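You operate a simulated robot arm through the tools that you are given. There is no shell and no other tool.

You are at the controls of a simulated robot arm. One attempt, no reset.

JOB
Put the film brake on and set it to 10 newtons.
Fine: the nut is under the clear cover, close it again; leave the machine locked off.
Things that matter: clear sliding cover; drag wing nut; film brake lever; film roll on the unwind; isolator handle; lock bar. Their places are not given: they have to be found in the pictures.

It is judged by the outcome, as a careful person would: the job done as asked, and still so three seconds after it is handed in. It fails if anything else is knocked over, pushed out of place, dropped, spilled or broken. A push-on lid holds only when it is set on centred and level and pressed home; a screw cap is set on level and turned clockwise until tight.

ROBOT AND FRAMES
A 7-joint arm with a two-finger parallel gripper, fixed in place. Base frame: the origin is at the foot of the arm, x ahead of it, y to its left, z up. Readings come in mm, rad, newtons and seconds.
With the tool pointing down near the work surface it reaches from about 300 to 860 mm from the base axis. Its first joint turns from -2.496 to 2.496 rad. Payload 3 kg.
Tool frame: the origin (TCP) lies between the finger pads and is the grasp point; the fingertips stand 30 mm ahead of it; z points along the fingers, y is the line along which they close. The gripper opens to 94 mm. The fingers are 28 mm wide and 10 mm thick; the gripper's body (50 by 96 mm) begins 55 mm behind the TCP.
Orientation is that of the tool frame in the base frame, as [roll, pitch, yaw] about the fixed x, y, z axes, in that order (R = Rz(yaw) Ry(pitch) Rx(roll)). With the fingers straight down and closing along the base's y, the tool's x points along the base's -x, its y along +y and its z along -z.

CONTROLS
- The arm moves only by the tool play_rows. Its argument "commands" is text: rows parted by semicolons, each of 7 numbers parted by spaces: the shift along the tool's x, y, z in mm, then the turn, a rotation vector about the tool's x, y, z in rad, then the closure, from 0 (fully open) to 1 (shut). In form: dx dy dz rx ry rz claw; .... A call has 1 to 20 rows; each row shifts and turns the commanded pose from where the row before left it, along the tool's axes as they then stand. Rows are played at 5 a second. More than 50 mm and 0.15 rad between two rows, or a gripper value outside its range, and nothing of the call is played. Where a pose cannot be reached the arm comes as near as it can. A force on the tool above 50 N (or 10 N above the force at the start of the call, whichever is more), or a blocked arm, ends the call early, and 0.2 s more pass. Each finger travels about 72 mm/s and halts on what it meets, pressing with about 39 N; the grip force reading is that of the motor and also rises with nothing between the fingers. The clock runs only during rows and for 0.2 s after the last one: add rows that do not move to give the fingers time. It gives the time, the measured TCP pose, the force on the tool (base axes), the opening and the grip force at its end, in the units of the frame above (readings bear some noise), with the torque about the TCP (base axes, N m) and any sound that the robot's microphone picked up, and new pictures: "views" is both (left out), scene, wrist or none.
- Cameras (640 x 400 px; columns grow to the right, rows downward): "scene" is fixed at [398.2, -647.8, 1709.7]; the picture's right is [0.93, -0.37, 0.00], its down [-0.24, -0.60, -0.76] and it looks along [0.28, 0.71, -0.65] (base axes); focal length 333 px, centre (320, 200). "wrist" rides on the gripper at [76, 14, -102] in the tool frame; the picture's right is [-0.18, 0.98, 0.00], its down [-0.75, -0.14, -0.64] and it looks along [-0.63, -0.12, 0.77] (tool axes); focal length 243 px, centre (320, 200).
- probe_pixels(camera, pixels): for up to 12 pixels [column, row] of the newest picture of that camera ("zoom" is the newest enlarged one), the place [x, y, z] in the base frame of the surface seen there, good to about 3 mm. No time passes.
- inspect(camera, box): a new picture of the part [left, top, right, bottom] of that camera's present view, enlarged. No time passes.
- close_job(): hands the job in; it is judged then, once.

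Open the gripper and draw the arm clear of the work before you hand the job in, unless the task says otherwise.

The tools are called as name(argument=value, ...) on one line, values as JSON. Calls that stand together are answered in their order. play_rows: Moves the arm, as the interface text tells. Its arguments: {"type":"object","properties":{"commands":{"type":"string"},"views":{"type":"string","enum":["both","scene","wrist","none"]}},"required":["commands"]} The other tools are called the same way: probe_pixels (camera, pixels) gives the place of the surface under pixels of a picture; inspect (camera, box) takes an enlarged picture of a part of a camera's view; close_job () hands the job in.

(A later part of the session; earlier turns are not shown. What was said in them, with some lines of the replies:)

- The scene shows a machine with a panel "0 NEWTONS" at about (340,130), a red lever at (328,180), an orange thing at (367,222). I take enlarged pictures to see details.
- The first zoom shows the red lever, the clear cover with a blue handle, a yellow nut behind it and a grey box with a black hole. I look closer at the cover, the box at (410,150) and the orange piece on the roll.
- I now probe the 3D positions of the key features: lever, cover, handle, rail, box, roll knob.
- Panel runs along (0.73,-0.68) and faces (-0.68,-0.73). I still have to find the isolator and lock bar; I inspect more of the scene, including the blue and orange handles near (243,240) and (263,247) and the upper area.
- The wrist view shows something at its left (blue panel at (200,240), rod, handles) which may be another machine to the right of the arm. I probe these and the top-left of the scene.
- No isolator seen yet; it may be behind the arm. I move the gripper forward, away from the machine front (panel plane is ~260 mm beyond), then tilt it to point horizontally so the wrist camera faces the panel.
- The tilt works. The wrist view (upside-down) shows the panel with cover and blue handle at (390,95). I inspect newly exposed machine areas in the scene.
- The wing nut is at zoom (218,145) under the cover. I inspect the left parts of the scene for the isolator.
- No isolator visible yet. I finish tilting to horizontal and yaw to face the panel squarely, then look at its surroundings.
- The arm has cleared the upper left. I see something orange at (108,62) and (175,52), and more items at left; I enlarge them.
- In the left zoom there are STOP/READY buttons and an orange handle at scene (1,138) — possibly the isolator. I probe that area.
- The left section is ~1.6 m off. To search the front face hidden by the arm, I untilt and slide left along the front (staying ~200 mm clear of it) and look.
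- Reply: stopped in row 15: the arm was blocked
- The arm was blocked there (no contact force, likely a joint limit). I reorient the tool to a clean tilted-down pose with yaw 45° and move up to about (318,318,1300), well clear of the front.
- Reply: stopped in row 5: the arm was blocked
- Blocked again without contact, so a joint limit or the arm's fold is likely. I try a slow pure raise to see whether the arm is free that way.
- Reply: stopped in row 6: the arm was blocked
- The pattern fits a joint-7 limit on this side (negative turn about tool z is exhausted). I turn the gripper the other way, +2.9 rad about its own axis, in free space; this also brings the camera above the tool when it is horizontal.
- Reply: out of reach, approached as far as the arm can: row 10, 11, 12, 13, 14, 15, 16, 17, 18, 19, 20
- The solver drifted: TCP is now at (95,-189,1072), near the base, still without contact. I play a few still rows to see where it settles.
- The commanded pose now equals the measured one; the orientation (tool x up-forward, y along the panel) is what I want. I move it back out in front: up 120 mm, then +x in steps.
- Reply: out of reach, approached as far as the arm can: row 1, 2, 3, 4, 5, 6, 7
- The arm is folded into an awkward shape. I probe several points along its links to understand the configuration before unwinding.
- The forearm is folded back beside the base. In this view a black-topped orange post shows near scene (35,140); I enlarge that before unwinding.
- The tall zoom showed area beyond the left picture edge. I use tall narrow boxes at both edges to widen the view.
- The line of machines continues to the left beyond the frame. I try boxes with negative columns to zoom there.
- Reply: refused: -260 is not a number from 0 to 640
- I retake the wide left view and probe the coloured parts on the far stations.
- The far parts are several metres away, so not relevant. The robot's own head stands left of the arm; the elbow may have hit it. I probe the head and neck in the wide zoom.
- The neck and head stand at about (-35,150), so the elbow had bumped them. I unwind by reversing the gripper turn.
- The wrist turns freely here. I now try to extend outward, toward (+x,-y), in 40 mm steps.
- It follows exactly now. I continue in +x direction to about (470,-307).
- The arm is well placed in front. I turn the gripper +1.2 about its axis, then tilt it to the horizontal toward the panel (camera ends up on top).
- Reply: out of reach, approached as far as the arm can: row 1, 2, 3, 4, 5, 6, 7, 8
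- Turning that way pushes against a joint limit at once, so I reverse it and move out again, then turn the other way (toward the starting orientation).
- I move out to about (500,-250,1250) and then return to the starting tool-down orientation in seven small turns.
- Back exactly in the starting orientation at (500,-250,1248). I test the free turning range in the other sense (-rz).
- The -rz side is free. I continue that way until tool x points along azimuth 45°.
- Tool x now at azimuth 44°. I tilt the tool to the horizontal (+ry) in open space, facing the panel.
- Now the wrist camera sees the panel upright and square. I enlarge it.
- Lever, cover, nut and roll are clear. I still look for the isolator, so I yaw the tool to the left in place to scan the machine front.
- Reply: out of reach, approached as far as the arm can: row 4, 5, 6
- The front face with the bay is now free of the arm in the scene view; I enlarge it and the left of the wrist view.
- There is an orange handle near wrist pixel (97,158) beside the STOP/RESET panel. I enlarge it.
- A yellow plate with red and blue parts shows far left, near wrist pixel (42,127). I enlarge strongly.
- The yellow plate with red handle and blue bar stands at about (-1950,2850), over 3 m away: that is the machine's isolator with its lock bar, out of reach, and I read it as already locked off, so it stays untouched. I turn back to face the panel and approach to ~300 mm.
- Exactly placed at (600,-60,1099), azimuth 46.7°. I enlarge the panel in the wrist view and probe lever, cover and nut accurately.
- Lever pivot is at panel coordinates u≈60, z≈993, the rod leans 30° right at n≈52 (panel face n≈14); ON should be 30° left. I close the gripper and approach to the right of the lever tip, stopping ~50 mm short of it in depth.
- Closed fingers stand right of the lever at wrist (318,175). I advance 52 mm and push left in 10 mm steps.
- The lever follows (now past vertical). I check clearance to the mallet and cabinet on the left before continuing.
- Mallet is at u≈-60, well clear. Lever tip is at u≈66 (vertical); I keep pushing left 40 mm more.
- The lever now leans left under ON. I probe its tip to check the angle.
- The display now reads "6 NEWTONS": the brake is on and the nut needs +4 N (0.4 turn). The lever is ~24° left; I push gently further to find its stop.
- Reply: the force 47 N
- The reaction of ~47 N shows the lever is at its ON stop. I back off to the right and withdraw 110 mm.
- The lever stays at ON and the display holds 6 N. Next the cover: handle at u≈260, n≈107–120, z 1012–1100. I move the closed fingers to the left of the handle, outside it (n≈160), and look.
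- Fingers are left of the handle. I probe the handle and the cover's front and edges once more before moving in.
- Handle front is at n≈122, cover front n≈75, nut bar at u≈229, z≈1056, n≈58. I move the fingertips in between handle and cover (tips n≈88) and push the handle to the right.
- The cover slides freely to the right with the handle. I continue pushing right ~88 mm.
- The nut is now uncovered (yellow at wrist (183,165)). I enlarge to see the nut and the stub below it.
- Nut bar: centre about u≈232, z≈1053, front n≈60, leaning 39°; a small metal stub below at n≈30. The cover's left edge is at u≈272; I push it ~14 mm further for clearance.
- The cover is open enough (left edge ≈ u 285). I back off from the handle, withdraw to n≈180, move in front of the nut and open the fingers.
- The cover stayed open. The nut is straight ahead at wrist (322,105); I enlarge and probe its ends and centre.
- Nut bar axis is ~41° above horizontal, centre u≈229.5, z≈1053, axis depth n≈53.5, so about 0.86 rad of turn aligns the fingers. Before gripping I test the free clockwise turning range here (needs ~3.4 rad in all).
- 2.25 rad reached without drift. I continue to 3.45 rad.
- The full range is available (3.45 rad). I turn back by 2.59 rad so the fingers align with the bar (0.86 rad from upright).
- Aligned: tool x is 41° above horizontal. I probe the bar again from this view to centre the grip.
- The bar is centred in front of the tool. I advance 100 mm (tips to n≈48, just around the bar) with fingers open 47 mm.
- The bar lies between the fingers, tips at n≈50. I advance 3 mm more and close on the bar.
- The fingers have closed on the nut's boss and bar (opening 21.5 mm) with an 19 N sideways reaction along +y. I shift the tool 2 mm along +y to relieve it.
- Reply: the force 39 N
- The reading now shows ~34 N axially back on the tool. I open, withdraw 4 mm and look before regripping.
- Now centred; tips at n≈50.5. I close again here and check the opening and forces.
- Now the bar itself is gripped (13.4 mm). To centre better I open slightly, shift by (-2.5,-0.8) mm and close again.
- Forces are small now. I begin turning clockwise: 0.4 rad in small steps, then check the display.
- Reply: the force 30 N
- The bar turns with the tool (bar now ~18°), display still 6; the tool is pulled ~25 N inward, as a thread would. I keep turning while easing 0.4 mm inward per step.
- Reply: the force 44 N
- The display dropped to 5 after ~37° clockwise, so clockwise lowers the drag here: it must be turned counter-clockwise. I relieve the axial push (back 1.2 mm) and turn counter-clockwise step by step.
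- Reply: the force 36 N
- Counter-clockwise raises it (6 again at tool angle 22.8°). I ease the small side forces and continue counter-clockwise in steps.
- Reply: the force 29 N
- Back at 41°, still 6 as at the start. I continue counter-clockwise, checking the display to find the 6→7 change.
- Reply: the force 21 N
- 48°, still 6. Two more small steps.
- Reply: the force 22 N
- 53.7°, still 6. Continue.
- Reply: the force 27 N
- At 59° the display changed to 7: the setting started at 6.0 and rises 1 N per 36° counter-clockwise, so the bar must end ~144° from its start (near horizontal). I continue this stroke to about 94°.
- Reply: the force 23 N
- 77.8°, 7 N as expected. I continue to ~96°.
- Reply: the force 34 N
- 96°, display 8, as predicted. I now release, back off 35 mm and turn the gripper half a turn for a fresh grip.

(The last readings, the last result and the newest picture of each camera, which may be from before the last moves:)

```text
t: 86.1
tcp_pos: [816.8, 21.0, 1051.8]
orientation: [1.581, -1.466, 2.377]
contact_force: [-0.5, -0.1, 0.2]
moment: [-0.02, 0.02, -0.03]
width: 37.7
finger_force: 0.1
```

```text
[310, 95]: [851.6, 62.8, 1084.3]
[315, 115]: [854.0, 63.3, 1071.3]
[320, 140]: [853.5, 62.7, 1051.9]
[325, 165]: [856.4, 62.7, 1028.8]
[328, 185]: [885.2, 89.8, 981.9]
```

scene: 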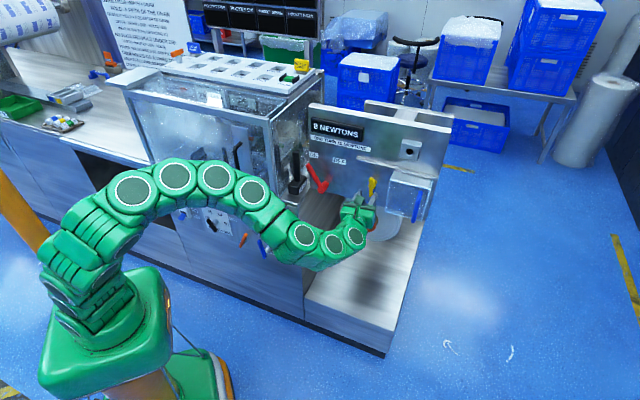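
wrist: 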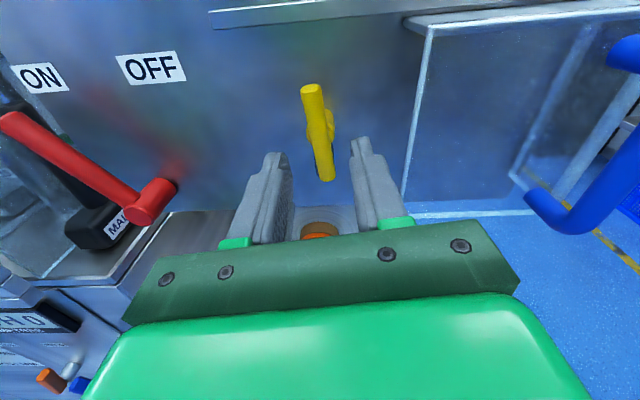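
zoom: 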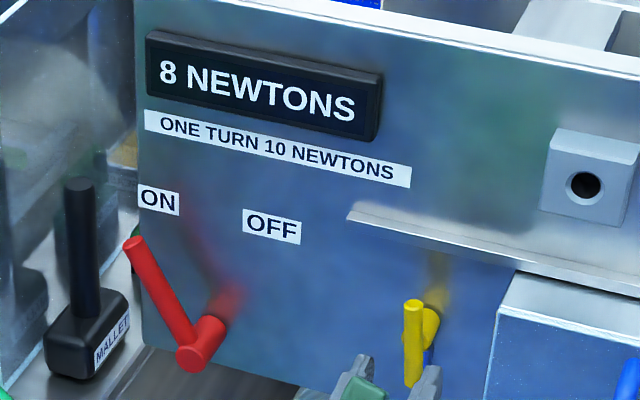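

The bar holds at ~93.6°, display 8. I turn the gripper clockwise by 3.185 rad in the free position for the second grip.

play_rows(commands="0 0 0 0 0 0.15 0.6;0 0 0 0 0 0.15 0.6;0 0 0 0 0 0.15 0.6;0 0 0 0 0 0.15 0.6;0 0 0 0 0 0.15 0.6;0 0 0 0 0 0.15 0.6;0 0 0 0 0 0.15 0.6;0 0 0 0 0 0.15 0.6;0 0 0 0 0 0.15 0.6;0 0 0 0 0 0.15 0.6;0 0 0 0 0 0.15 0.6;0 0 0 0 0 0.15 0.6;0 0 0 0 0 0.15 0.6;0 0 0 0 0 0.15 0.6;0 0 0 0 0 0.15 0.6;0 0 0 0 0 0.15 0.6;0 0 0 0 0 0.15 0.6;0 0 0 0 0 0.15 0.6;0 0 0 0 0 0.15 0.6;0 0 0 0 0 0.15 0.6", views="none")

play_rows(commands="0 0 0 0 0 0.095 0.6;0 0 0 0 0 0.09 0.6;0 0 0 0 0 0 0.6", views="both")

inspect(camera="wrist", box=[230, 70, 410, 240])

```text
t: 90.3
tcp_pos: [817.7, 22.5, 1051.4]
orientation: [-1.575, 1.325, -0.76]
contact_force: [-0.5, 1.3, 0.0]
moment: [-0.01, 0.03, -0.03]
width: 37.8
finger_force: 0.1
```

```text
t: 91.1
tcp_pos: [817.8, 21.8, 1052.0]
orientation: [-1.59, 1.511, -0.775]
contact_force: [-0.1, -0.4, 0.5]
moment: [-0.01, -0.03, 0.0]
width: 37.5
finger_force: 0.0
```

scene: 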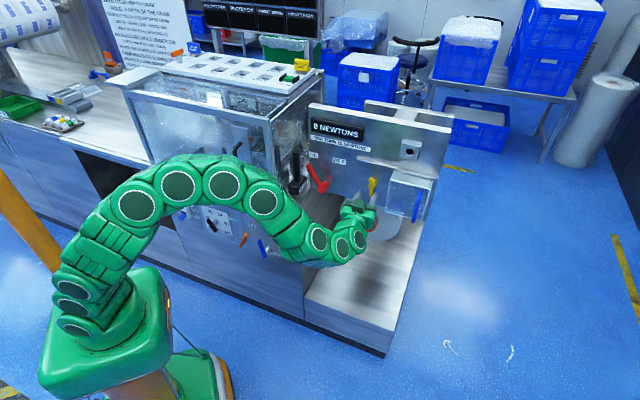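
wrist: 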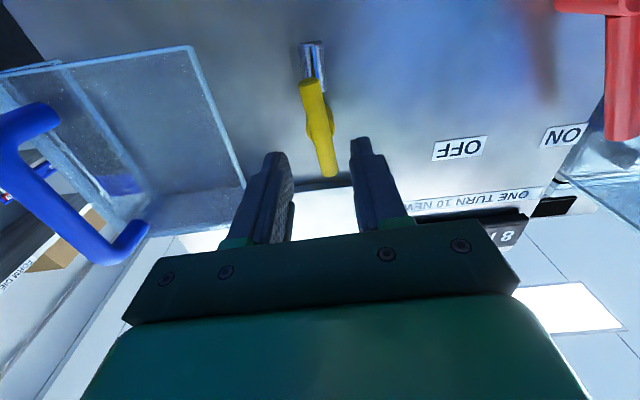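

```text
2.35 times, centred on (320, 155) of wrist
```

zoom: 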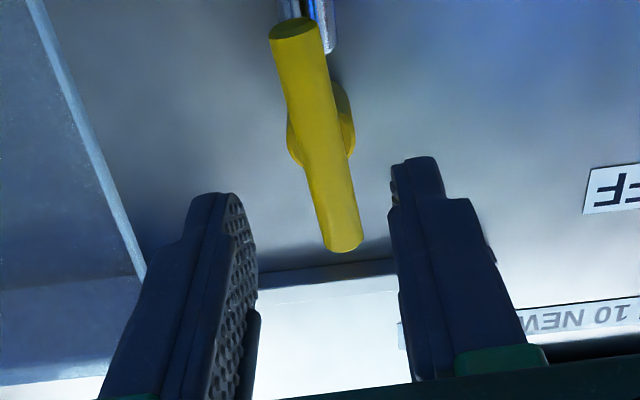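

Aligned (-86.6°). I shift 0.8 mm to centre, advance 34 mm and close on the bar.

play_rows(commands="0 0.8 17 0 0 0 0.6;0 0 12 0 0 0 0.6;0 0 5 0 0 0 0.6;0 0 0 0 0 0 0.75;0 0 0 0 0 0 0.85;0 0 0 0 0 0 1;0 0 0 0 0 0 1", views="wrist")

inspect(camera="wrist", box=[230, 70, 410, 240])

inspect(camera="scene", box=[300, 110, 400, 200])

```text
t: 92.7
tcp_pos: [840.1, 46.9, 1051.7]
orientation: [-1.601, 1.507, -0.788]
contact_force: [-3.3, 1.2, -1.8]
moment: [-0.18, 0.2, -0.01]
width: 13.7
finger_force: 45.0
```

wrist: 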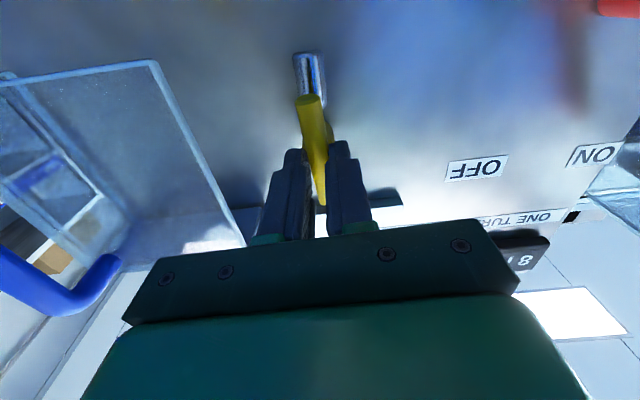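

```text
2.35 times, centred on (320, 155) of wrist
```

zoom: 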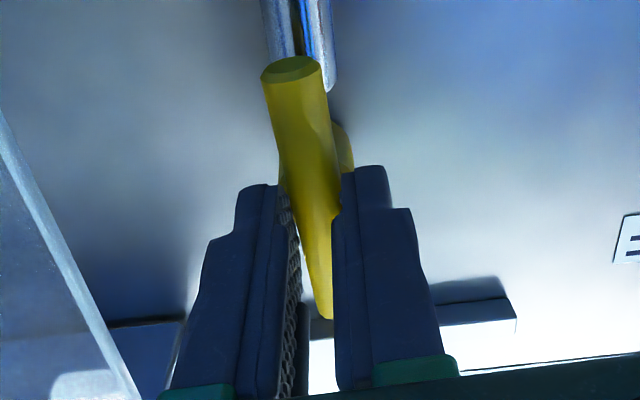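

```text
4.44 times, centred on (350, 155) of scene
```

zoom: 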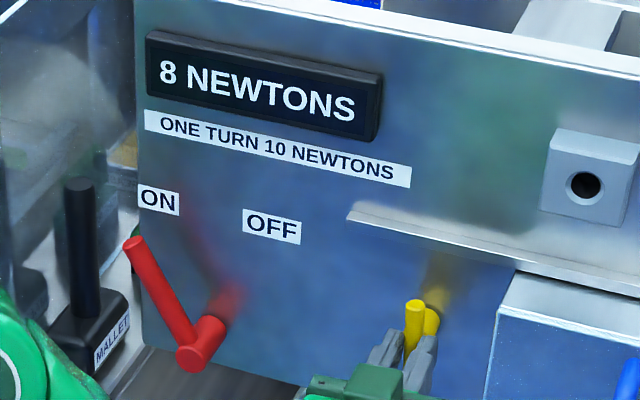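

Firm, centred grip (13.7 mm, forces ~4 N). I turn counter-clockwise 0.4 rad and check.

play_rows(commands="0 0 0 0 0 -0.08 1;0 0 0 0 0 -0.08 1;0 0 0 0 0 -0.08 1;0 0 0 0 0 -0.08 1;0 0 0 0 0 -0.08 1;0 0 0 0 0 0 1", views="none")

inspect(camera="scene", box=[300, 110, 400, 200])

```text
t: 94.1
tcp_pos: [839.6, 47.3, 1052.5]
orientation: [-1.574, 1.108, -0.757]
contact_force: [-24.7, -1.4, -7.5]
moment: [-0.08, 0.11, 0.48]
width: 13.6
finger_force: 44.7
```

```text
4.44 times, centred on (350, 155) of scene
```

zoom: 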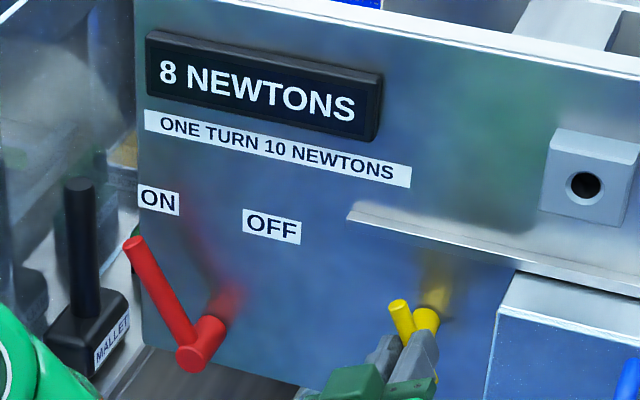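

Bar at ~115°, display 8 as expected. I ease back slightly and continue 0.4 rad.

play_rows(commands="-0.2 0.4 -0.5 0 0 -0.08 1;0 0 0 0 0 -0.08 1;0 0 0 0 0 -0.08 1;0 0 0 0 0 -0.08 1;0 0 0 0 0 -0.08 1;0 0 0 0 0 0 1", views="none")

inspect(camera="scene", box=[300, 110, 400, 200])

```text
t: 95.5
tcp_pos: [838.7, 48.1, 1051.9]
orientation: [-1.575, 0.705, -0.756]
contact_force: [-10.0, 15.8, -16.6]
moment: [-0.85, 0.9, -0.35]
width: 13.4
finger_force: 44.8
```

```text
4.44 times, centred on (350, 155) of scene
```

zoom: 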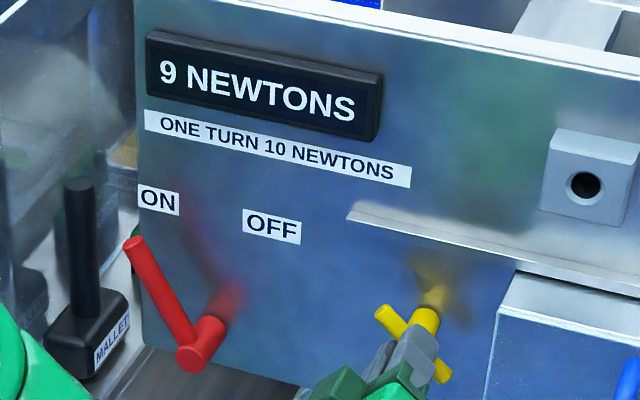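

Bar ~138°, display 9. I ease 0.7 mm sideways and continue 0.4 rad.

play_rows(commands="0 0.6 0 0 0 -0.08 1;0 0 0 0 0 -0.08 1;0 0 0 0 0 -0.08 1;0 0 0 0 0 -0.08 1;0 0 0 0 0 0 1", views="none")

inspect(camera="scene", box=[300, 110, 400, 200])

```text
t: 96.7
tcp_pos: [837.9, 48.2, 1050.4]
orientation: [-1.573, 0.388, -0.755]
contact_force: [-25.8, 17.7, -23.8]
moment: [-0.45, 0.48, 0.88]
width: 13.3
finger_force: 45.2
```

```text
4.44 times, centred on (350, 155) of scene
```

zoom: 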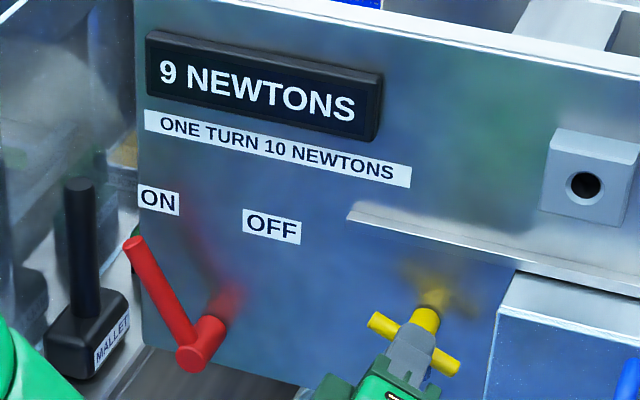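

Display 9, bar ~157°, but side force has built up to ~39 N. I open slightly to relax, look, and recentre before the last 27°.

play_rows(commands="0 0 0 0 0 0 0.7;0 0 0 0 0 0 0.7;0 0 0 0 0 0 0.7", views="both")

inspect(camera="wrist", box=[230, 70, 410, 240])

inspect(camera="scene", box=[340, 150, 400, 210])

```text
t: 97.5
tcp_pos: [840.5, 47.4, 1052.6]
orientation: [-1.572, 0.39, -0.756]
contact_force: [0.3, -0.3, -0.2]
moment: [0.0, 0.01, -0.01]
width: 28.2
finger_force: 0.1
```

scene: 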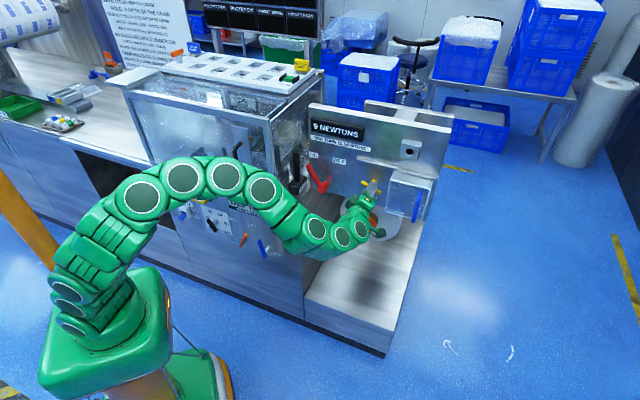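
wrist: 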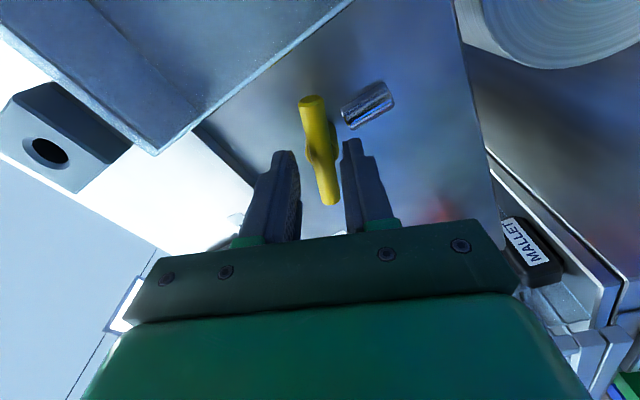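

```text
2.35 times, centred on (320, 155) of wrist
```

zoom: 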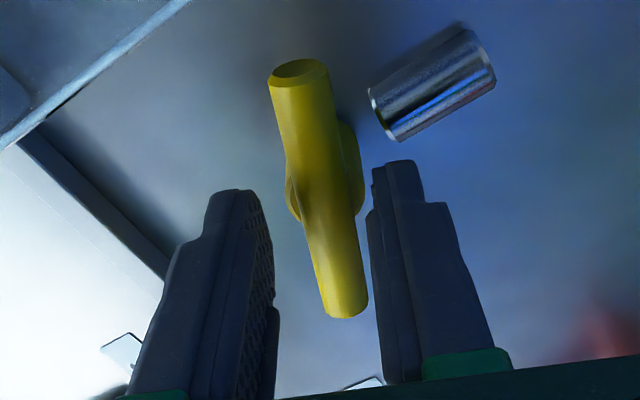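

```text
6.67 times, centred on (370, 180) of scene
```

zoom: 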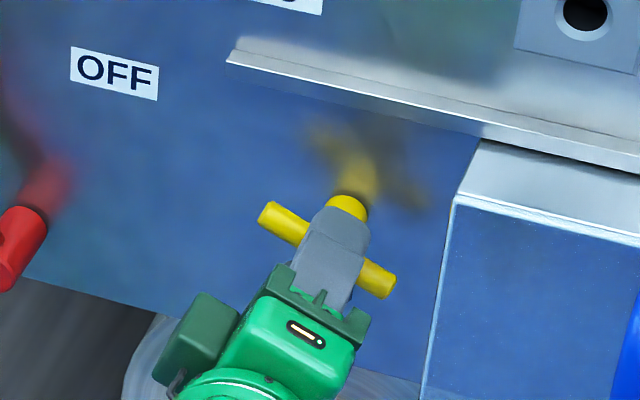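

The bar sits ~2 mm toward the right finger. I probe it to recentre.

probe_pixels(camera="wrist", pixels=[[311, 104], [315, 125], [320, 150], [325, 175], [330, 200]])

```text
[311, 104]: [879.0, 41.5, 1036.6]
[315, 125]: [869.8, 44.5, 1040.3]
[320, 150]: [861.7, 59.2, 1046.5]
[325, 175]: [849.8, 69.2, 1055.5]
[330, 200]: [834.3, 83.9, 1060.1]
```

Bar is at ~158–159°. I shift +2.4 mm along tool y, close again and check forces.

play_rows(commands="0 1.2 0 0 0 0 0.7;0 1.2 0 0 0 0 0.7;0 0 0 0 0 0 0.85;0 0 0 0 0 0 1;0 0 0 0 0 0 1", views="none")

```text
t: 98.7
tcp_pos: [838.9, 46.4, 1050.7]
orientation: [-1.571, 0.387, -0.755]
contact_force: [11.9, -1.3, 13.3]
moment: [0.19, -0.21, -0.46]
width: 13.6
finger_force: 45.3
```

Slight overshift (16 N); I correct by -0.7 mm and turn on 0.16 rad, then check.

play_rows(commands="0 -0.7 0 0 0 0 1;0 0 0 0 0 -0.05 1;0 0 0 0 0 -0.05 1;0 0 0 0 0 0 1", views="none")

inspect(camera="scene", box=[300, 110, 400, 200])

```text
t: 99.7
tcp_pos: [838.7, 46.9, 1050.4]
orientation: [-1.57, 0.289, -0.757]
contact_force: [9.4, -7.8, 13.1]
moment: [0.06, -0.06, -1.2]
width: 13.4
finger_force: 45.0
```

```text
4.44 times, centred on (350, 155) of scene
```

zoom: 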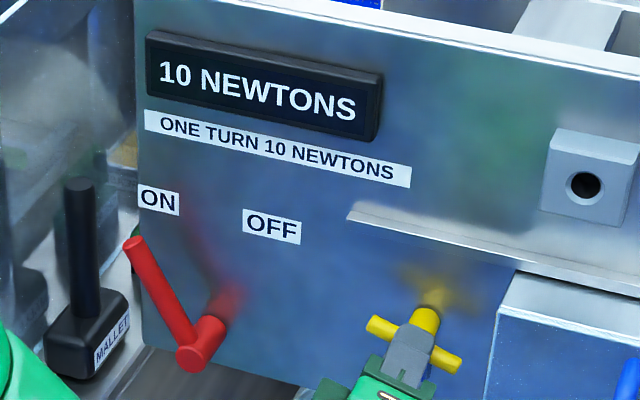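

Display reads 10 NEWTONS (just past 9.5). To sit in the middle of the value I turn ~0.30 rad more, easing the side force.

play_rows(commands="0.3 -0.5 0 0 0 -0.06 1;0 0 0 0 0 -0.06 1;0 0 0 0 0 -0.06 1;0 0 0 0 0 -0.06 1;0 0 0 0 0 -0.06 1;0 0 0 0 0 0 1", views="none")

inspect(camera="scene", box=[300, 110, 400, 200])

```text
t: 101.1
tcp_pos: [838.4, 47.7, 1050.5]
orientation: [-1.572, -0.013, -0.756]
contact_force: [-4.4, -6.3, 10.9]
moment: [0.28, -0.25, -0.53]
width: 13.7
finger_force: 45.1
```

```text
4.44 times, centred on (350, 155) of scene
```

zoom: 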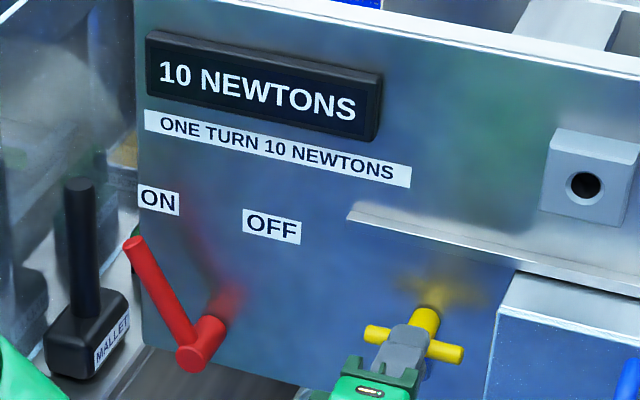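

Tool at +0.7°, display 10. I open the fingers, back away 100 mm and verify the bar angle and display.

play_rows(commands="0 0 0 0 0 0 0.6;0 0 0 0 0 0 0.5;0 0 -20 0 0 0 0.5;0 0 -40 0 0 0 0.5;0 0 -40 0 0 0 0.5;0 0 0 0 0 0 0.5", views="both")

inspect(camera="scene", box=[300, 110, 430, 220])

inspect(camera="wrist", box=[260, 40, 390, 160])

```text
t: 102.5
tcp_pos: [769.1, -23.8, 1049.6]
orientation: [-1.573, -0.011, -0.755]
contact_force: [0.8, -0.7, 0.1]
moment: [0.01, 0.0, -0.02]
width: 46.8
finger_force: 0.1
```

scene: 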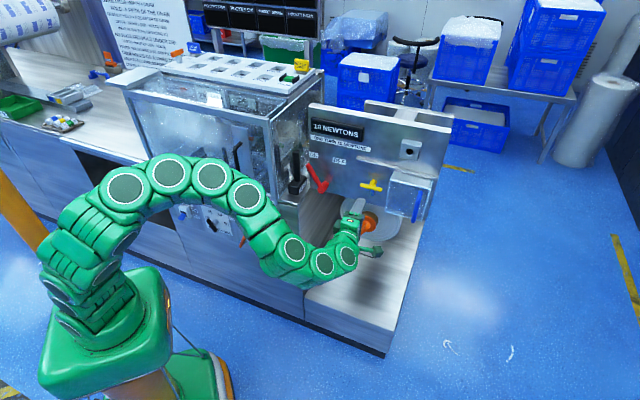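
wrist: 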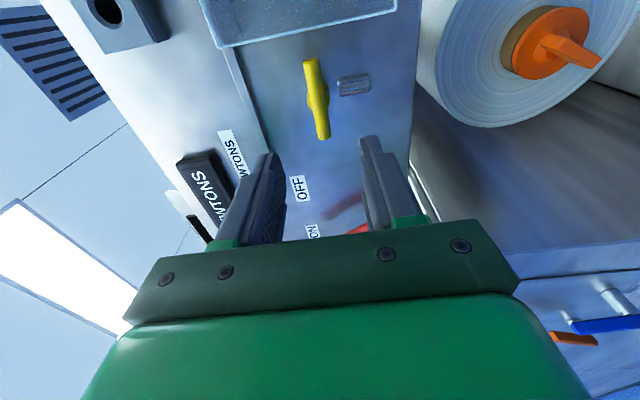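

```text
3.64 times, centred on (365, 165) of scene
```

zoom: 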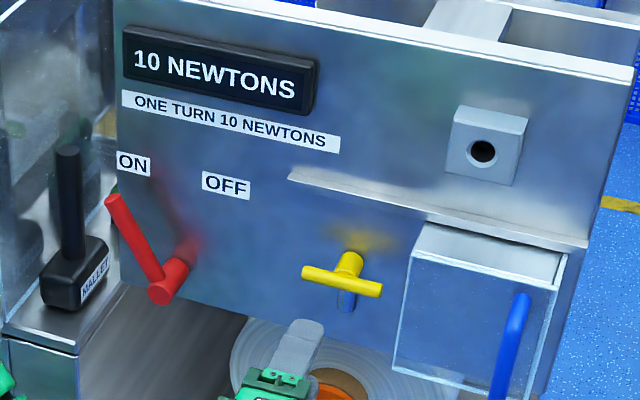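

```text
3.33 times, centred on (325, 100) of wrist
```

zoom: 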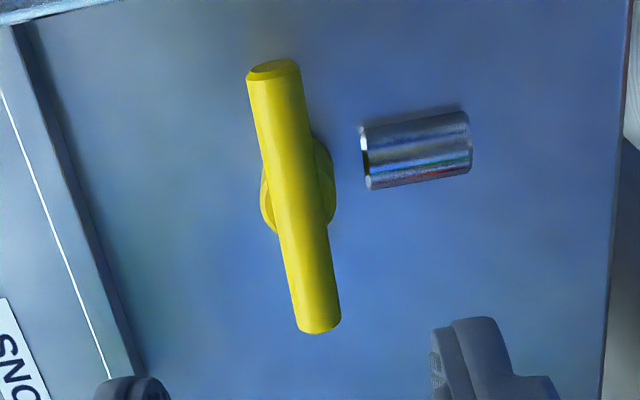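

The display stays at 10 NEWTONS with the lever ON. I check the bar angle by probing.

probe_pixels(camera="wrist", pixels=[[310, 65], [313, 80], [316, 97], [319, 115], [322, 133]])

probe_pixels(camera="scene", pixels=[[363, 183], [371, 186], [379, 188], [392, 170], [422, 172]])

```text
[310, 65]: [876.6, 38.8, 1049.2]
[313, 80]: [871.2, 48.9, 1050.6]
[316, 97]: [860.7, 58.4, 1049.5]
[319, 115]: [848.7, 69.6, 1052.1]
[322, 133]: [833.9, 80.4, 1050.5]
```

```text
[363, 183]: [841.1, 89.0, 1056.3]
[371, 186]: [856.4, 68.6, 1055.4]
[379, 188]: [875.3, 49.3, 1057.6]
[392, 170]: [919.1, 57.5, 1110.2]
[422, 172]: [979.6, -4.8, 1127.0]
```

Bar is at ~180°, i.e. ~140–143° from the start: close to 10.0 N. Now I turn the gripper back upright (-1.56 rad) at this stand-off to close the cover.

play_rows(commands="0 0 0 0 0 -0.142 0.5;0 0 0 0 0 -0.142 0.5;0 0 0 0 0 -0.142 0.5;0 0 0 0 0 -0.142 0.5;0 0 0 0 0 -0.142 0.5;0 0 0 0 0 -0.142 0.5;0 0 0 0 0 -0.142 0.5;0 0 0 0 0 -0.142 0.5;0 0 0 0 0 -0.142 0.5;0 0 0 0 0 -0.142 0.5;0 0 0 0 0 -0.14 0.5;0 30 -5 0 0 0 0.5;0 30 -5 0 0 0 0.5;0 30 -5 0 0 0 0.5;0 0 0 0 0 0 0.5", views="both")

inspect(camera="wrist", box=[260, 0, 480, 220])

```text
t: 105.7
tcp_pos: [825.8, -97.7, 1050.0]
orientation: [2.413, -1.568, 1.546]
contact_force: [0.0, -0.3, 0.1]
moment: [-0.01, -0.02, -0.03]
width: 47.3
finger_force: 0.1
```

scene: 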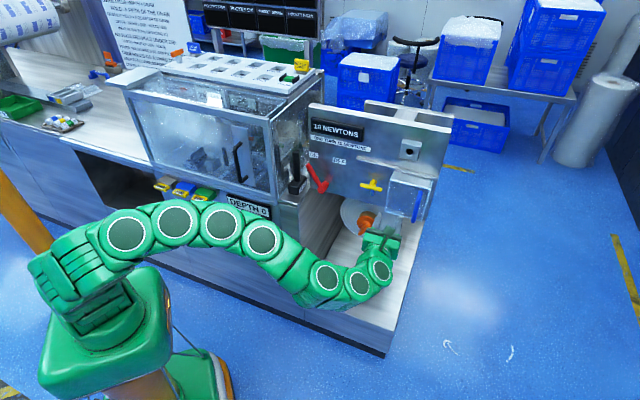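
wrist: 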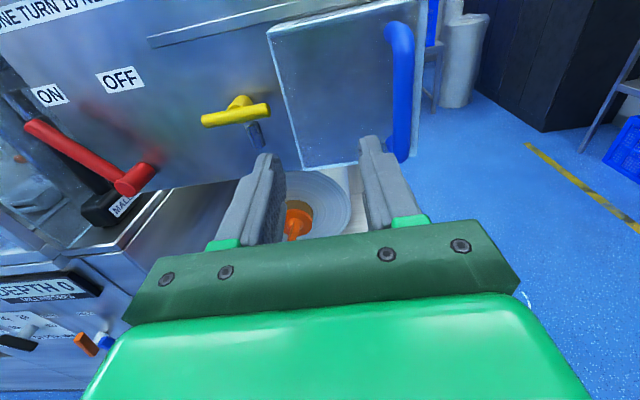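

```text
1.82 times, centred on (370, 110) of wrist
```

zoom: 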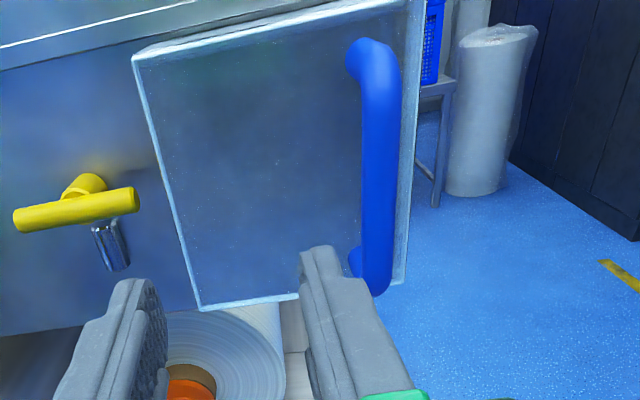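

The handle is right of the gripper at wrist (400,100). I probe it and the cover edges.

probe_pixels(camera="wrist", pixels=[[396, 30], [402, 70], [402, 110], [401, 150], [270, 30], [290, 100], [418, 60], [330, 165]])

```text
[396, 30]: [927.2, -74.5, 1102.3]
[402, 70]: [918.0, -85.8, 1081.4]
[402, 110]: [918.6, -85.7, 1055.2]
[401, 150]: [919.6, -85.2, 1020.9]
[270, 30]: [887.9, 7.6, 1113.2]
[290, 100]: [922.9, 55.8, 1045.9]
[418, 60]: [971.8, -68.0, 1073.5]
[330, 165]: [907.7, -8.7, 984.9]
```

Handle is at u≈377, n≈124. I move sideways 59 mm so the open fingers straddle it, then look before advancing.

play_rows(commands="2 20 0 0 0 0 0.5;2 20 0 0 0 0 0.5;2 19 0 0 0 0 0.5;0 0 20 0 0 0 0.5;0 0 0 0 0 0 0.5", views="both")

```text
t: 106.9
tcp_pos: [880.2, -125.6, 1055.3]
orientation: [2.793, -1.568, 1.165]
contact_force: [-0.3, 0.2, 0.2]
moment: [0.01, 0.01, -0.01]
width: 46.7
finger_force: 0.1
```

scene: 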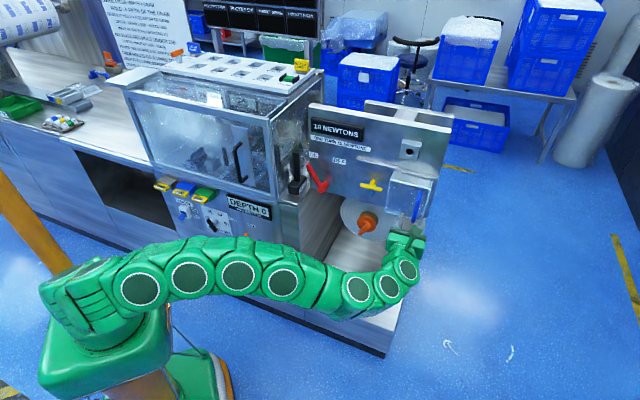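
wrist: 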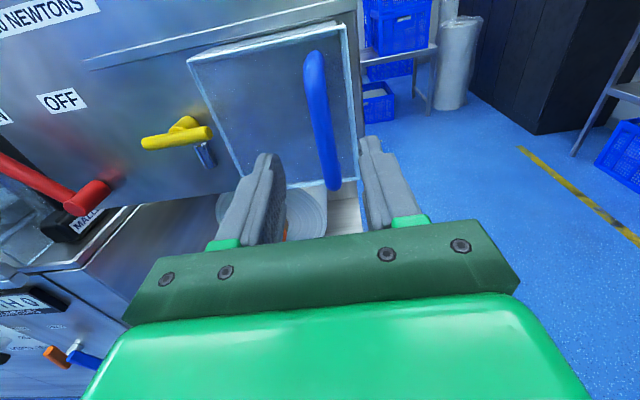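

The handle lies between the open fingers. I advance 60 mm and close the fingers loosely around it.

play_rows(commands="0 0 20 0 0 0 0.5;0 0 20 0 0 0 0.5;0 0 20 0 0 0 0.5;0 0 0 0 0 0 0.5;0 0 0 0 0 0 0.75;0 0 0 0 0 0 0.75", views="both")

```text
t: 108.3
tcp_pos: [922.1, -79.8, 1056.8]
orientation: [2.615, -1.57, 1.341]
contact_force: [0.2, -0.6, -0.4]
moment: [0.04, 0.0, -0.01]
width: 24.1
finger_force: 0.8
```

scene: 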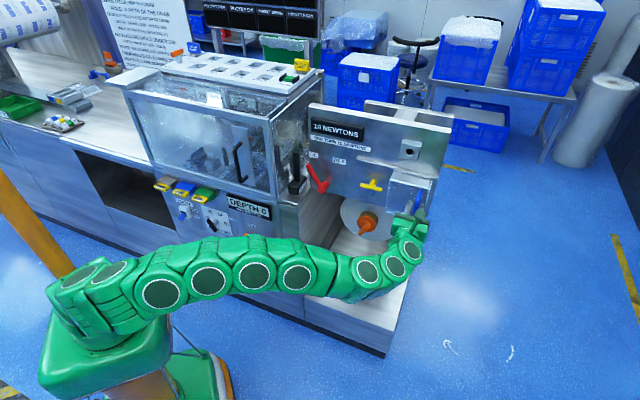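
wrist: 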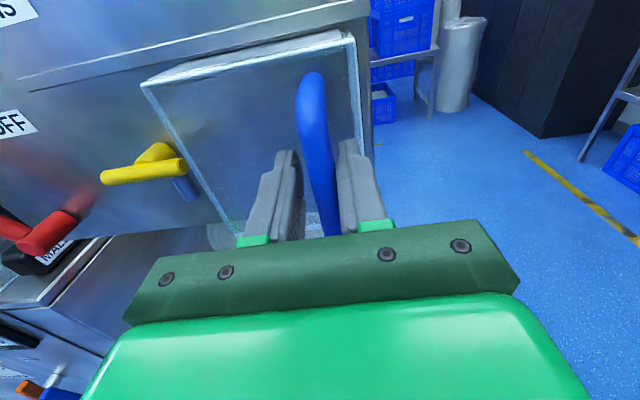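

The handle is loosely held, in reach. I slide the cover left in 10 mm steps (110 mm).

play_rows(commands="0 -10 0 0 0 0 0.75;0 -10 0 0 0 0 0.75;0 -10 0 0 0 0 0.75;0 -10 0 0 0 0 0.75;0 -10 0 0 0 0 0.75;0 0 0 0 0 0 0.75", views="both")

```text
t: 109.7
tcp_pos: [885.1, -45.1, 1057.3]
orientation: [1.941, -1.57, 2.018]
contact_force: [0.8, -0.7, 0.4]
moment: [0.0, 0.01, 0.05]
width: 24.5
finger_force: 0.1
```

scene: 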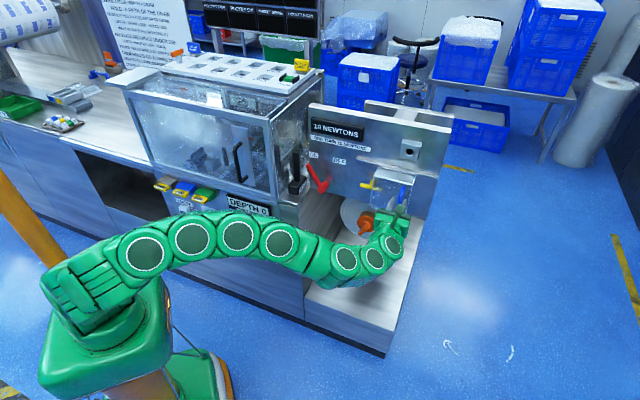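
wrist: 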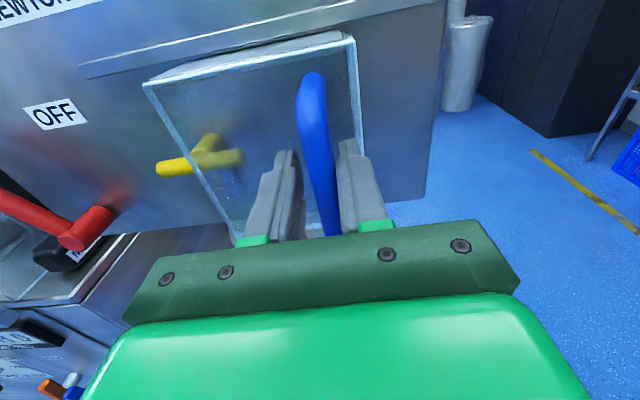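

The cover slides over the nut freely. I continue 60 mm.

play_rows(commands="0 -10 0 0 0 0 0.75;0 -10 0 0 0 0 0.75;0 -10 0 0 0 0 0.75;0 -10 0 0 0 0 0.75;0 -10 0 0 0 0 0.75;0 -10 0 0 0 0 0.75;0 0 0 0 0 0 0.75", views="both")

inspect(camera="scene", box=[300, 110, 430, 220])

```text
t: 111.3
tcp_pos: [843.0, -5.2, 1056.5]
orientation: [-0.779, -1.57, -1.546]
contact_force: [0.2, -1.3, -1.1]
moment: [-0.01, -0.03, 0.02]
width: 24.6
finger_force: 1.2
```

scene: 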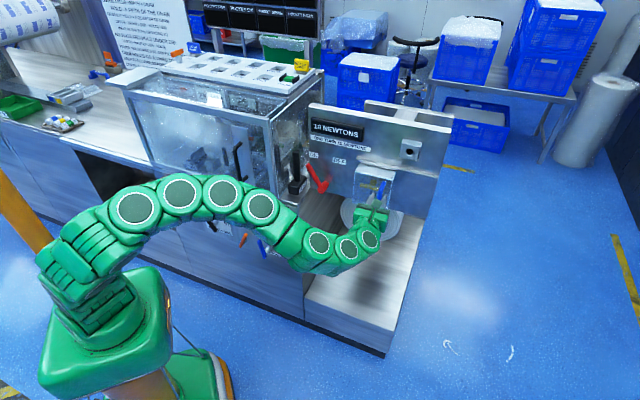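
wrist: 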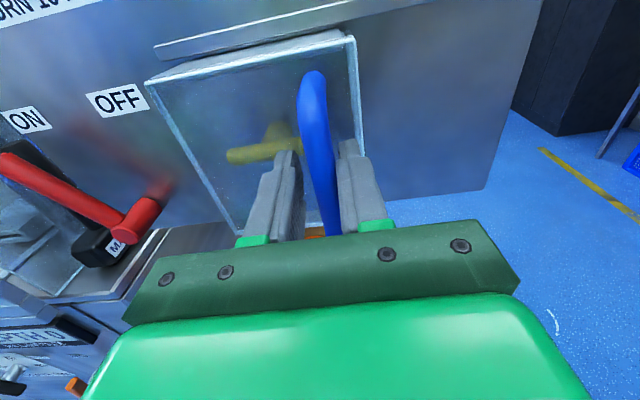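

```text
3.64 times, centred on (365, 165) of scene
```

zoom: 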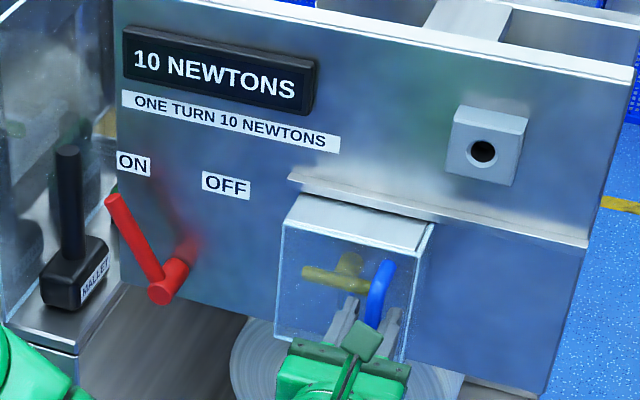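

Nearly closed. I continue in 3 mm steps until it meets its stop.

play_rows(commands="0 -3 0 0 0 0 0.75;0 -3 0 0 0 0 0.75;0 -3 0 0 0 0 0.75;0 -2 0 0 0 0 0.75;0 0 0 0 0 0 0.75", views="none")

inspect(camera="scene", box=[335, 150, 415, 200])

```text
t: 112.5
tcp_pos: [835.7, 2.2, 1056.6]
orientation: [2.489, -1.569, 1.469]
contact_force: [1.0, -10.2, -2.9]
moment: [-0.12, 0.02, -0.1]
width: 28.2
finger_force: 4.1
```

```text
8.00 times, centred on (375, 175) of scene
```

zoom: 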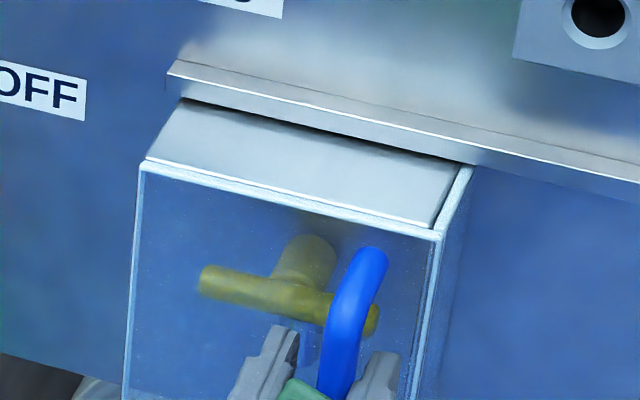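

The cover's corners are exactly where they were at the start ((147,160) and (470,165) in this zoom) and force rose: it is closed. I open the fingers and withdraw straight back.

play_rows(commands="0 3 0 0 0 0 0.6;0 0 0 0 0 0 0.5;0 0 -30 0 0 0 0.5;0 0 -40 0 0 0 0.5;0 0 -40 0 0 0 0.3;0 0 -40 0 0 0 0;0 0 0 0 0 0 0", views="both")

inspect(camera="scene", box=[290, 90, 460, 250])

inspect(camera="wrist", box=[180, 0, 420, 180])

```text
t: 114.1
tcp_pos: [733.2, -107.5, 1057.5]
orientation: [2.557, -1.57, 1.4]
contact_force: [0.4, 0.5, -0.4]
moment: [-0.01, 0.03, -0.01]
width: 94.0
finger_force: 0.1
```

scene: 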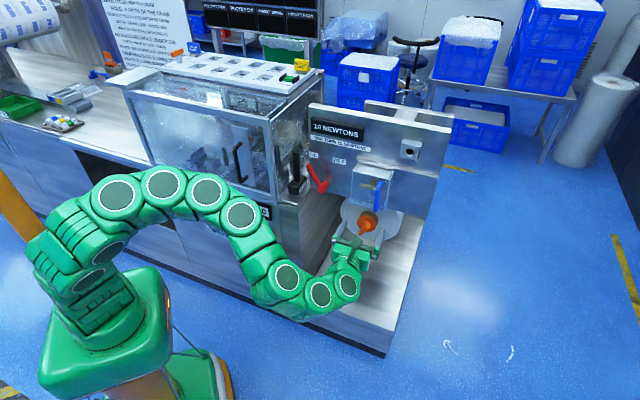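
wrist: 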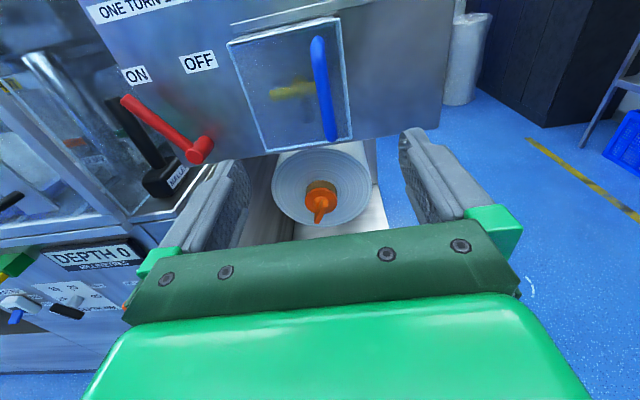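

```text
2.50 times, centred on (375, 170) of scene
```

zoom: 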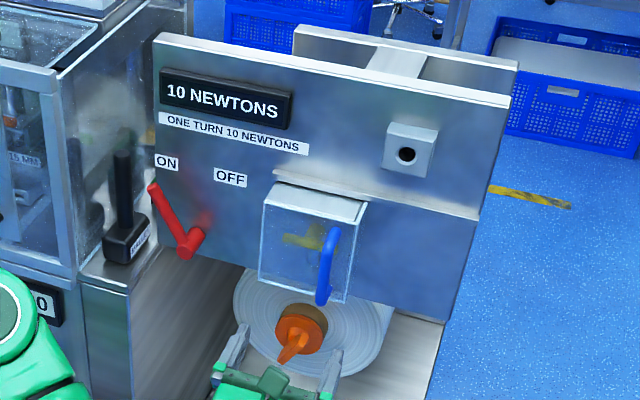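

```text
2.22 times, centred on (300, 90) of wrist
```

zoom: 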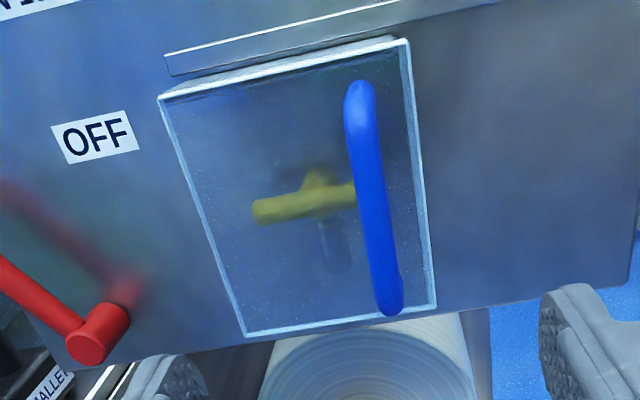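

Lever ON, display 10 NEWTONS, cover shut. As a last check for the isolator I take free wide views beyond the wrist picture's edges.

inspect(camera="wrist", box=[0, 0, 4, 400])

inspect(camera="wrist", box=[0, 0, 640, 4])

inspect(camera="wrist", box=[636, 0, 640, 400])

inspect(camera="scene", box=[0, 0, 4, 200])

```text
1.00 times, centred on (2, 200) of wrist (not enlarged: the box is as wide or as high as the picture)
```

zoom: 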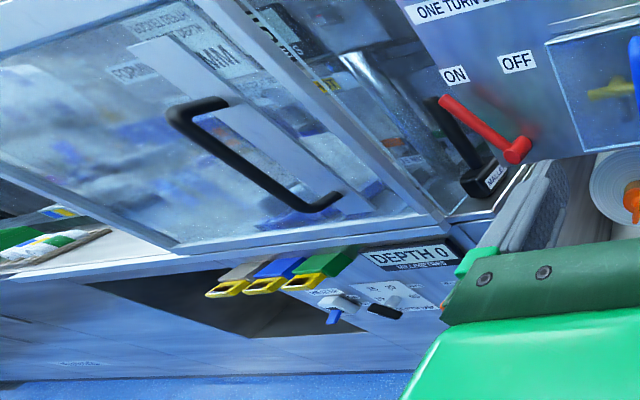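

```text
1.00 times, centred on (320, 2) of wrist (not enlarged: the box is as wide or as high as the picture)
```

zoom: 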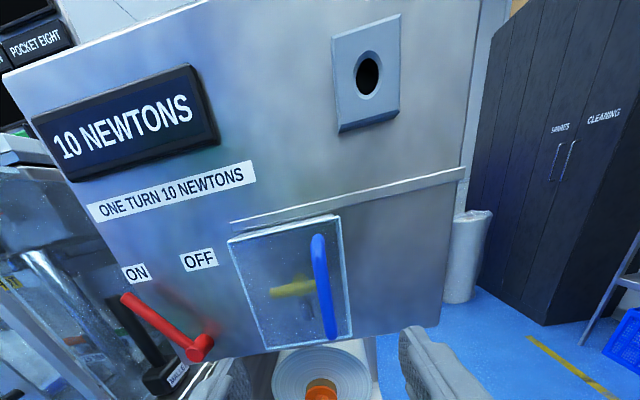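

```text
1.00 times, centred on (638, 200) of wrist (not enlarged: the box is as wide or as high as the picture)
```

zoom: 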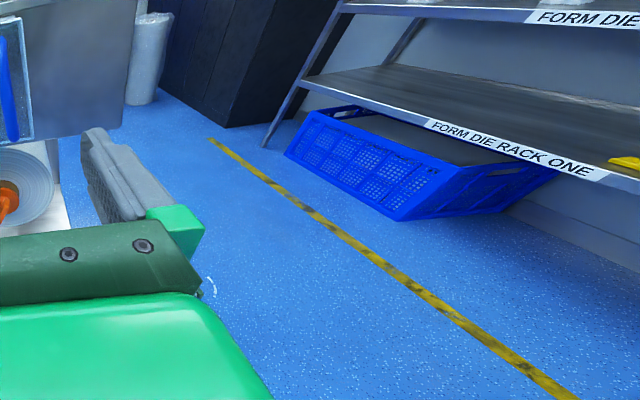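

```text
2.00 times, centred on (2, 100) of scene
```

zoom: 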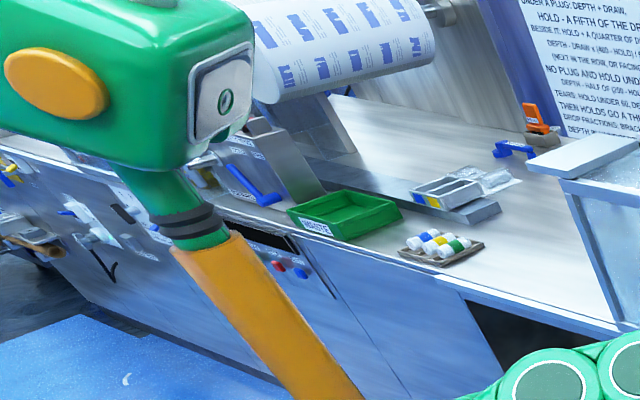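

Nothing else at this station; the isolator with its lock bar is far out of reach and untouched. I draw the arm well back and up, fingers open, and recheck.

play_rows(commands="10 0 -35 0 0 0 0;20 0 -35 0 0 0 0;30 0 -30 0 0 0 0;30 0 -25 0 0 0 0;30 0 -20 0 0 0 0;20 0 -10 0 0 0 0;0 0 0 0 0 0 0;0 0 0 0 0 0 0;0 0 0 0 0 0 0", views="both")

inspect(camera="scene", box=[290, 90, 460, 250])

inspect(camera="scene", box=[110, 60, 310, 270])

```text
t: 116.1
tcp_pos: [628.3, -221.1, 1196.0]
orientation: [-0.54, -1.57, -1.788]
contact_force: [0.5, -0.8, 0.8]
moment: [-0.01, 0.01, 0.01]
width: 94.0
finger_force: 0.1
```

scene: 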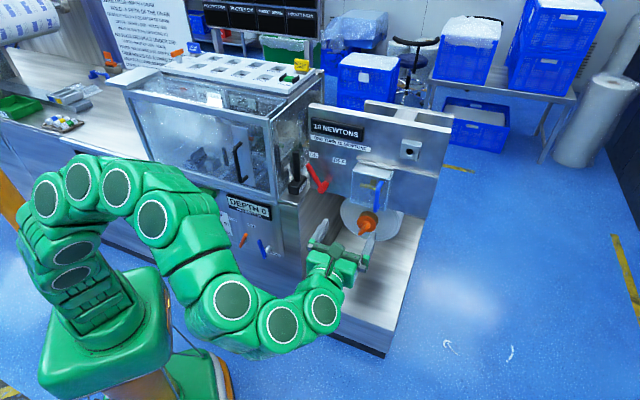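
wrist: 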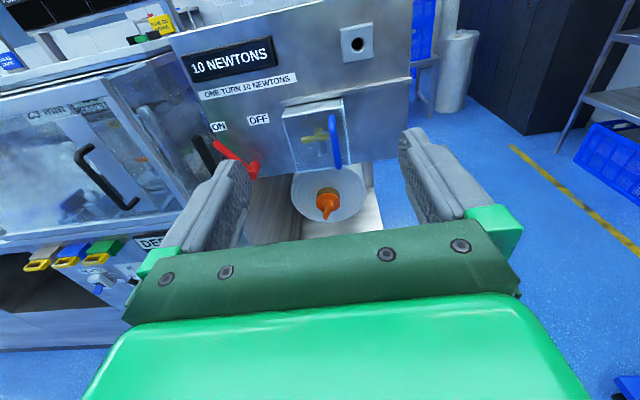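

```text
2.50 times, centred on (375, 170) of scene
```

zoom: 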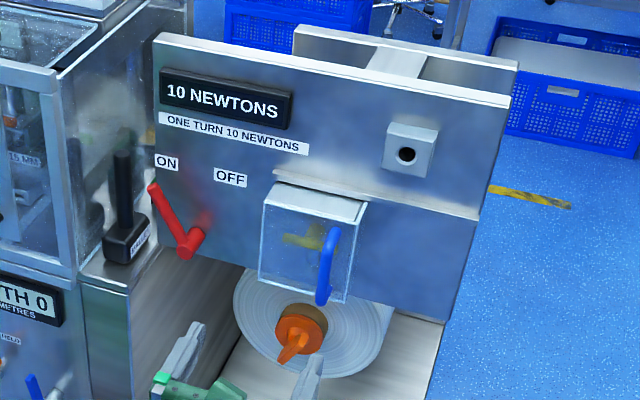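

```text
1.90 times, centred on (210, 165) of scene
```

zoom: 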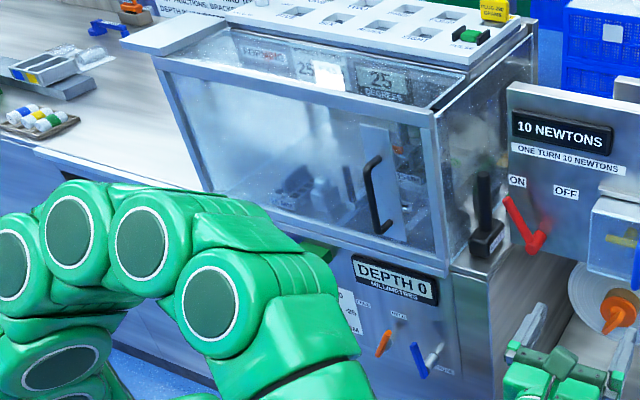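

Lever ON, display 10 NEWTONS, cover closed, everything else in place, gripper open and clear. I hand the job in.

close_job()

```text
The job is handed in.
```

The film brake is on and set to 10 newtons, and the clear cover is closed over the nut again. I could not confirm that the machine is locked off.

- **Brake lever:** I pushed it over to ON until it met its stop. It stayed there and the display came up at 6 newtons.
- **Drag nut:** on this machine turning it counter-clockwise raises the drag and clockwise lowers it. I turned it about 140° counter-clockwise in total. The display read 10 when I stopped and still read 10 after I backed the arm away.
- **Cover:** it is back against its stop, at the same position it started from.
- **Lock-off:** the only isolator I found is a yellow plate with a red handle and a blue bar, over 3 m away and out of the arm's reach. I took the blue bar to be the lock bar and did not touch any of it. From that distance I could not read whether the handle is at OFF or the bar is engaged. Please check it before anyone relies on it.

While I was looking for the isolator, the arm's elbow was blocked three times, most likely by the robot's own head and neck. No contact force showed on the tool, and I saw nothing moved or damaged on the machine. The gripper is open and clear of the work.
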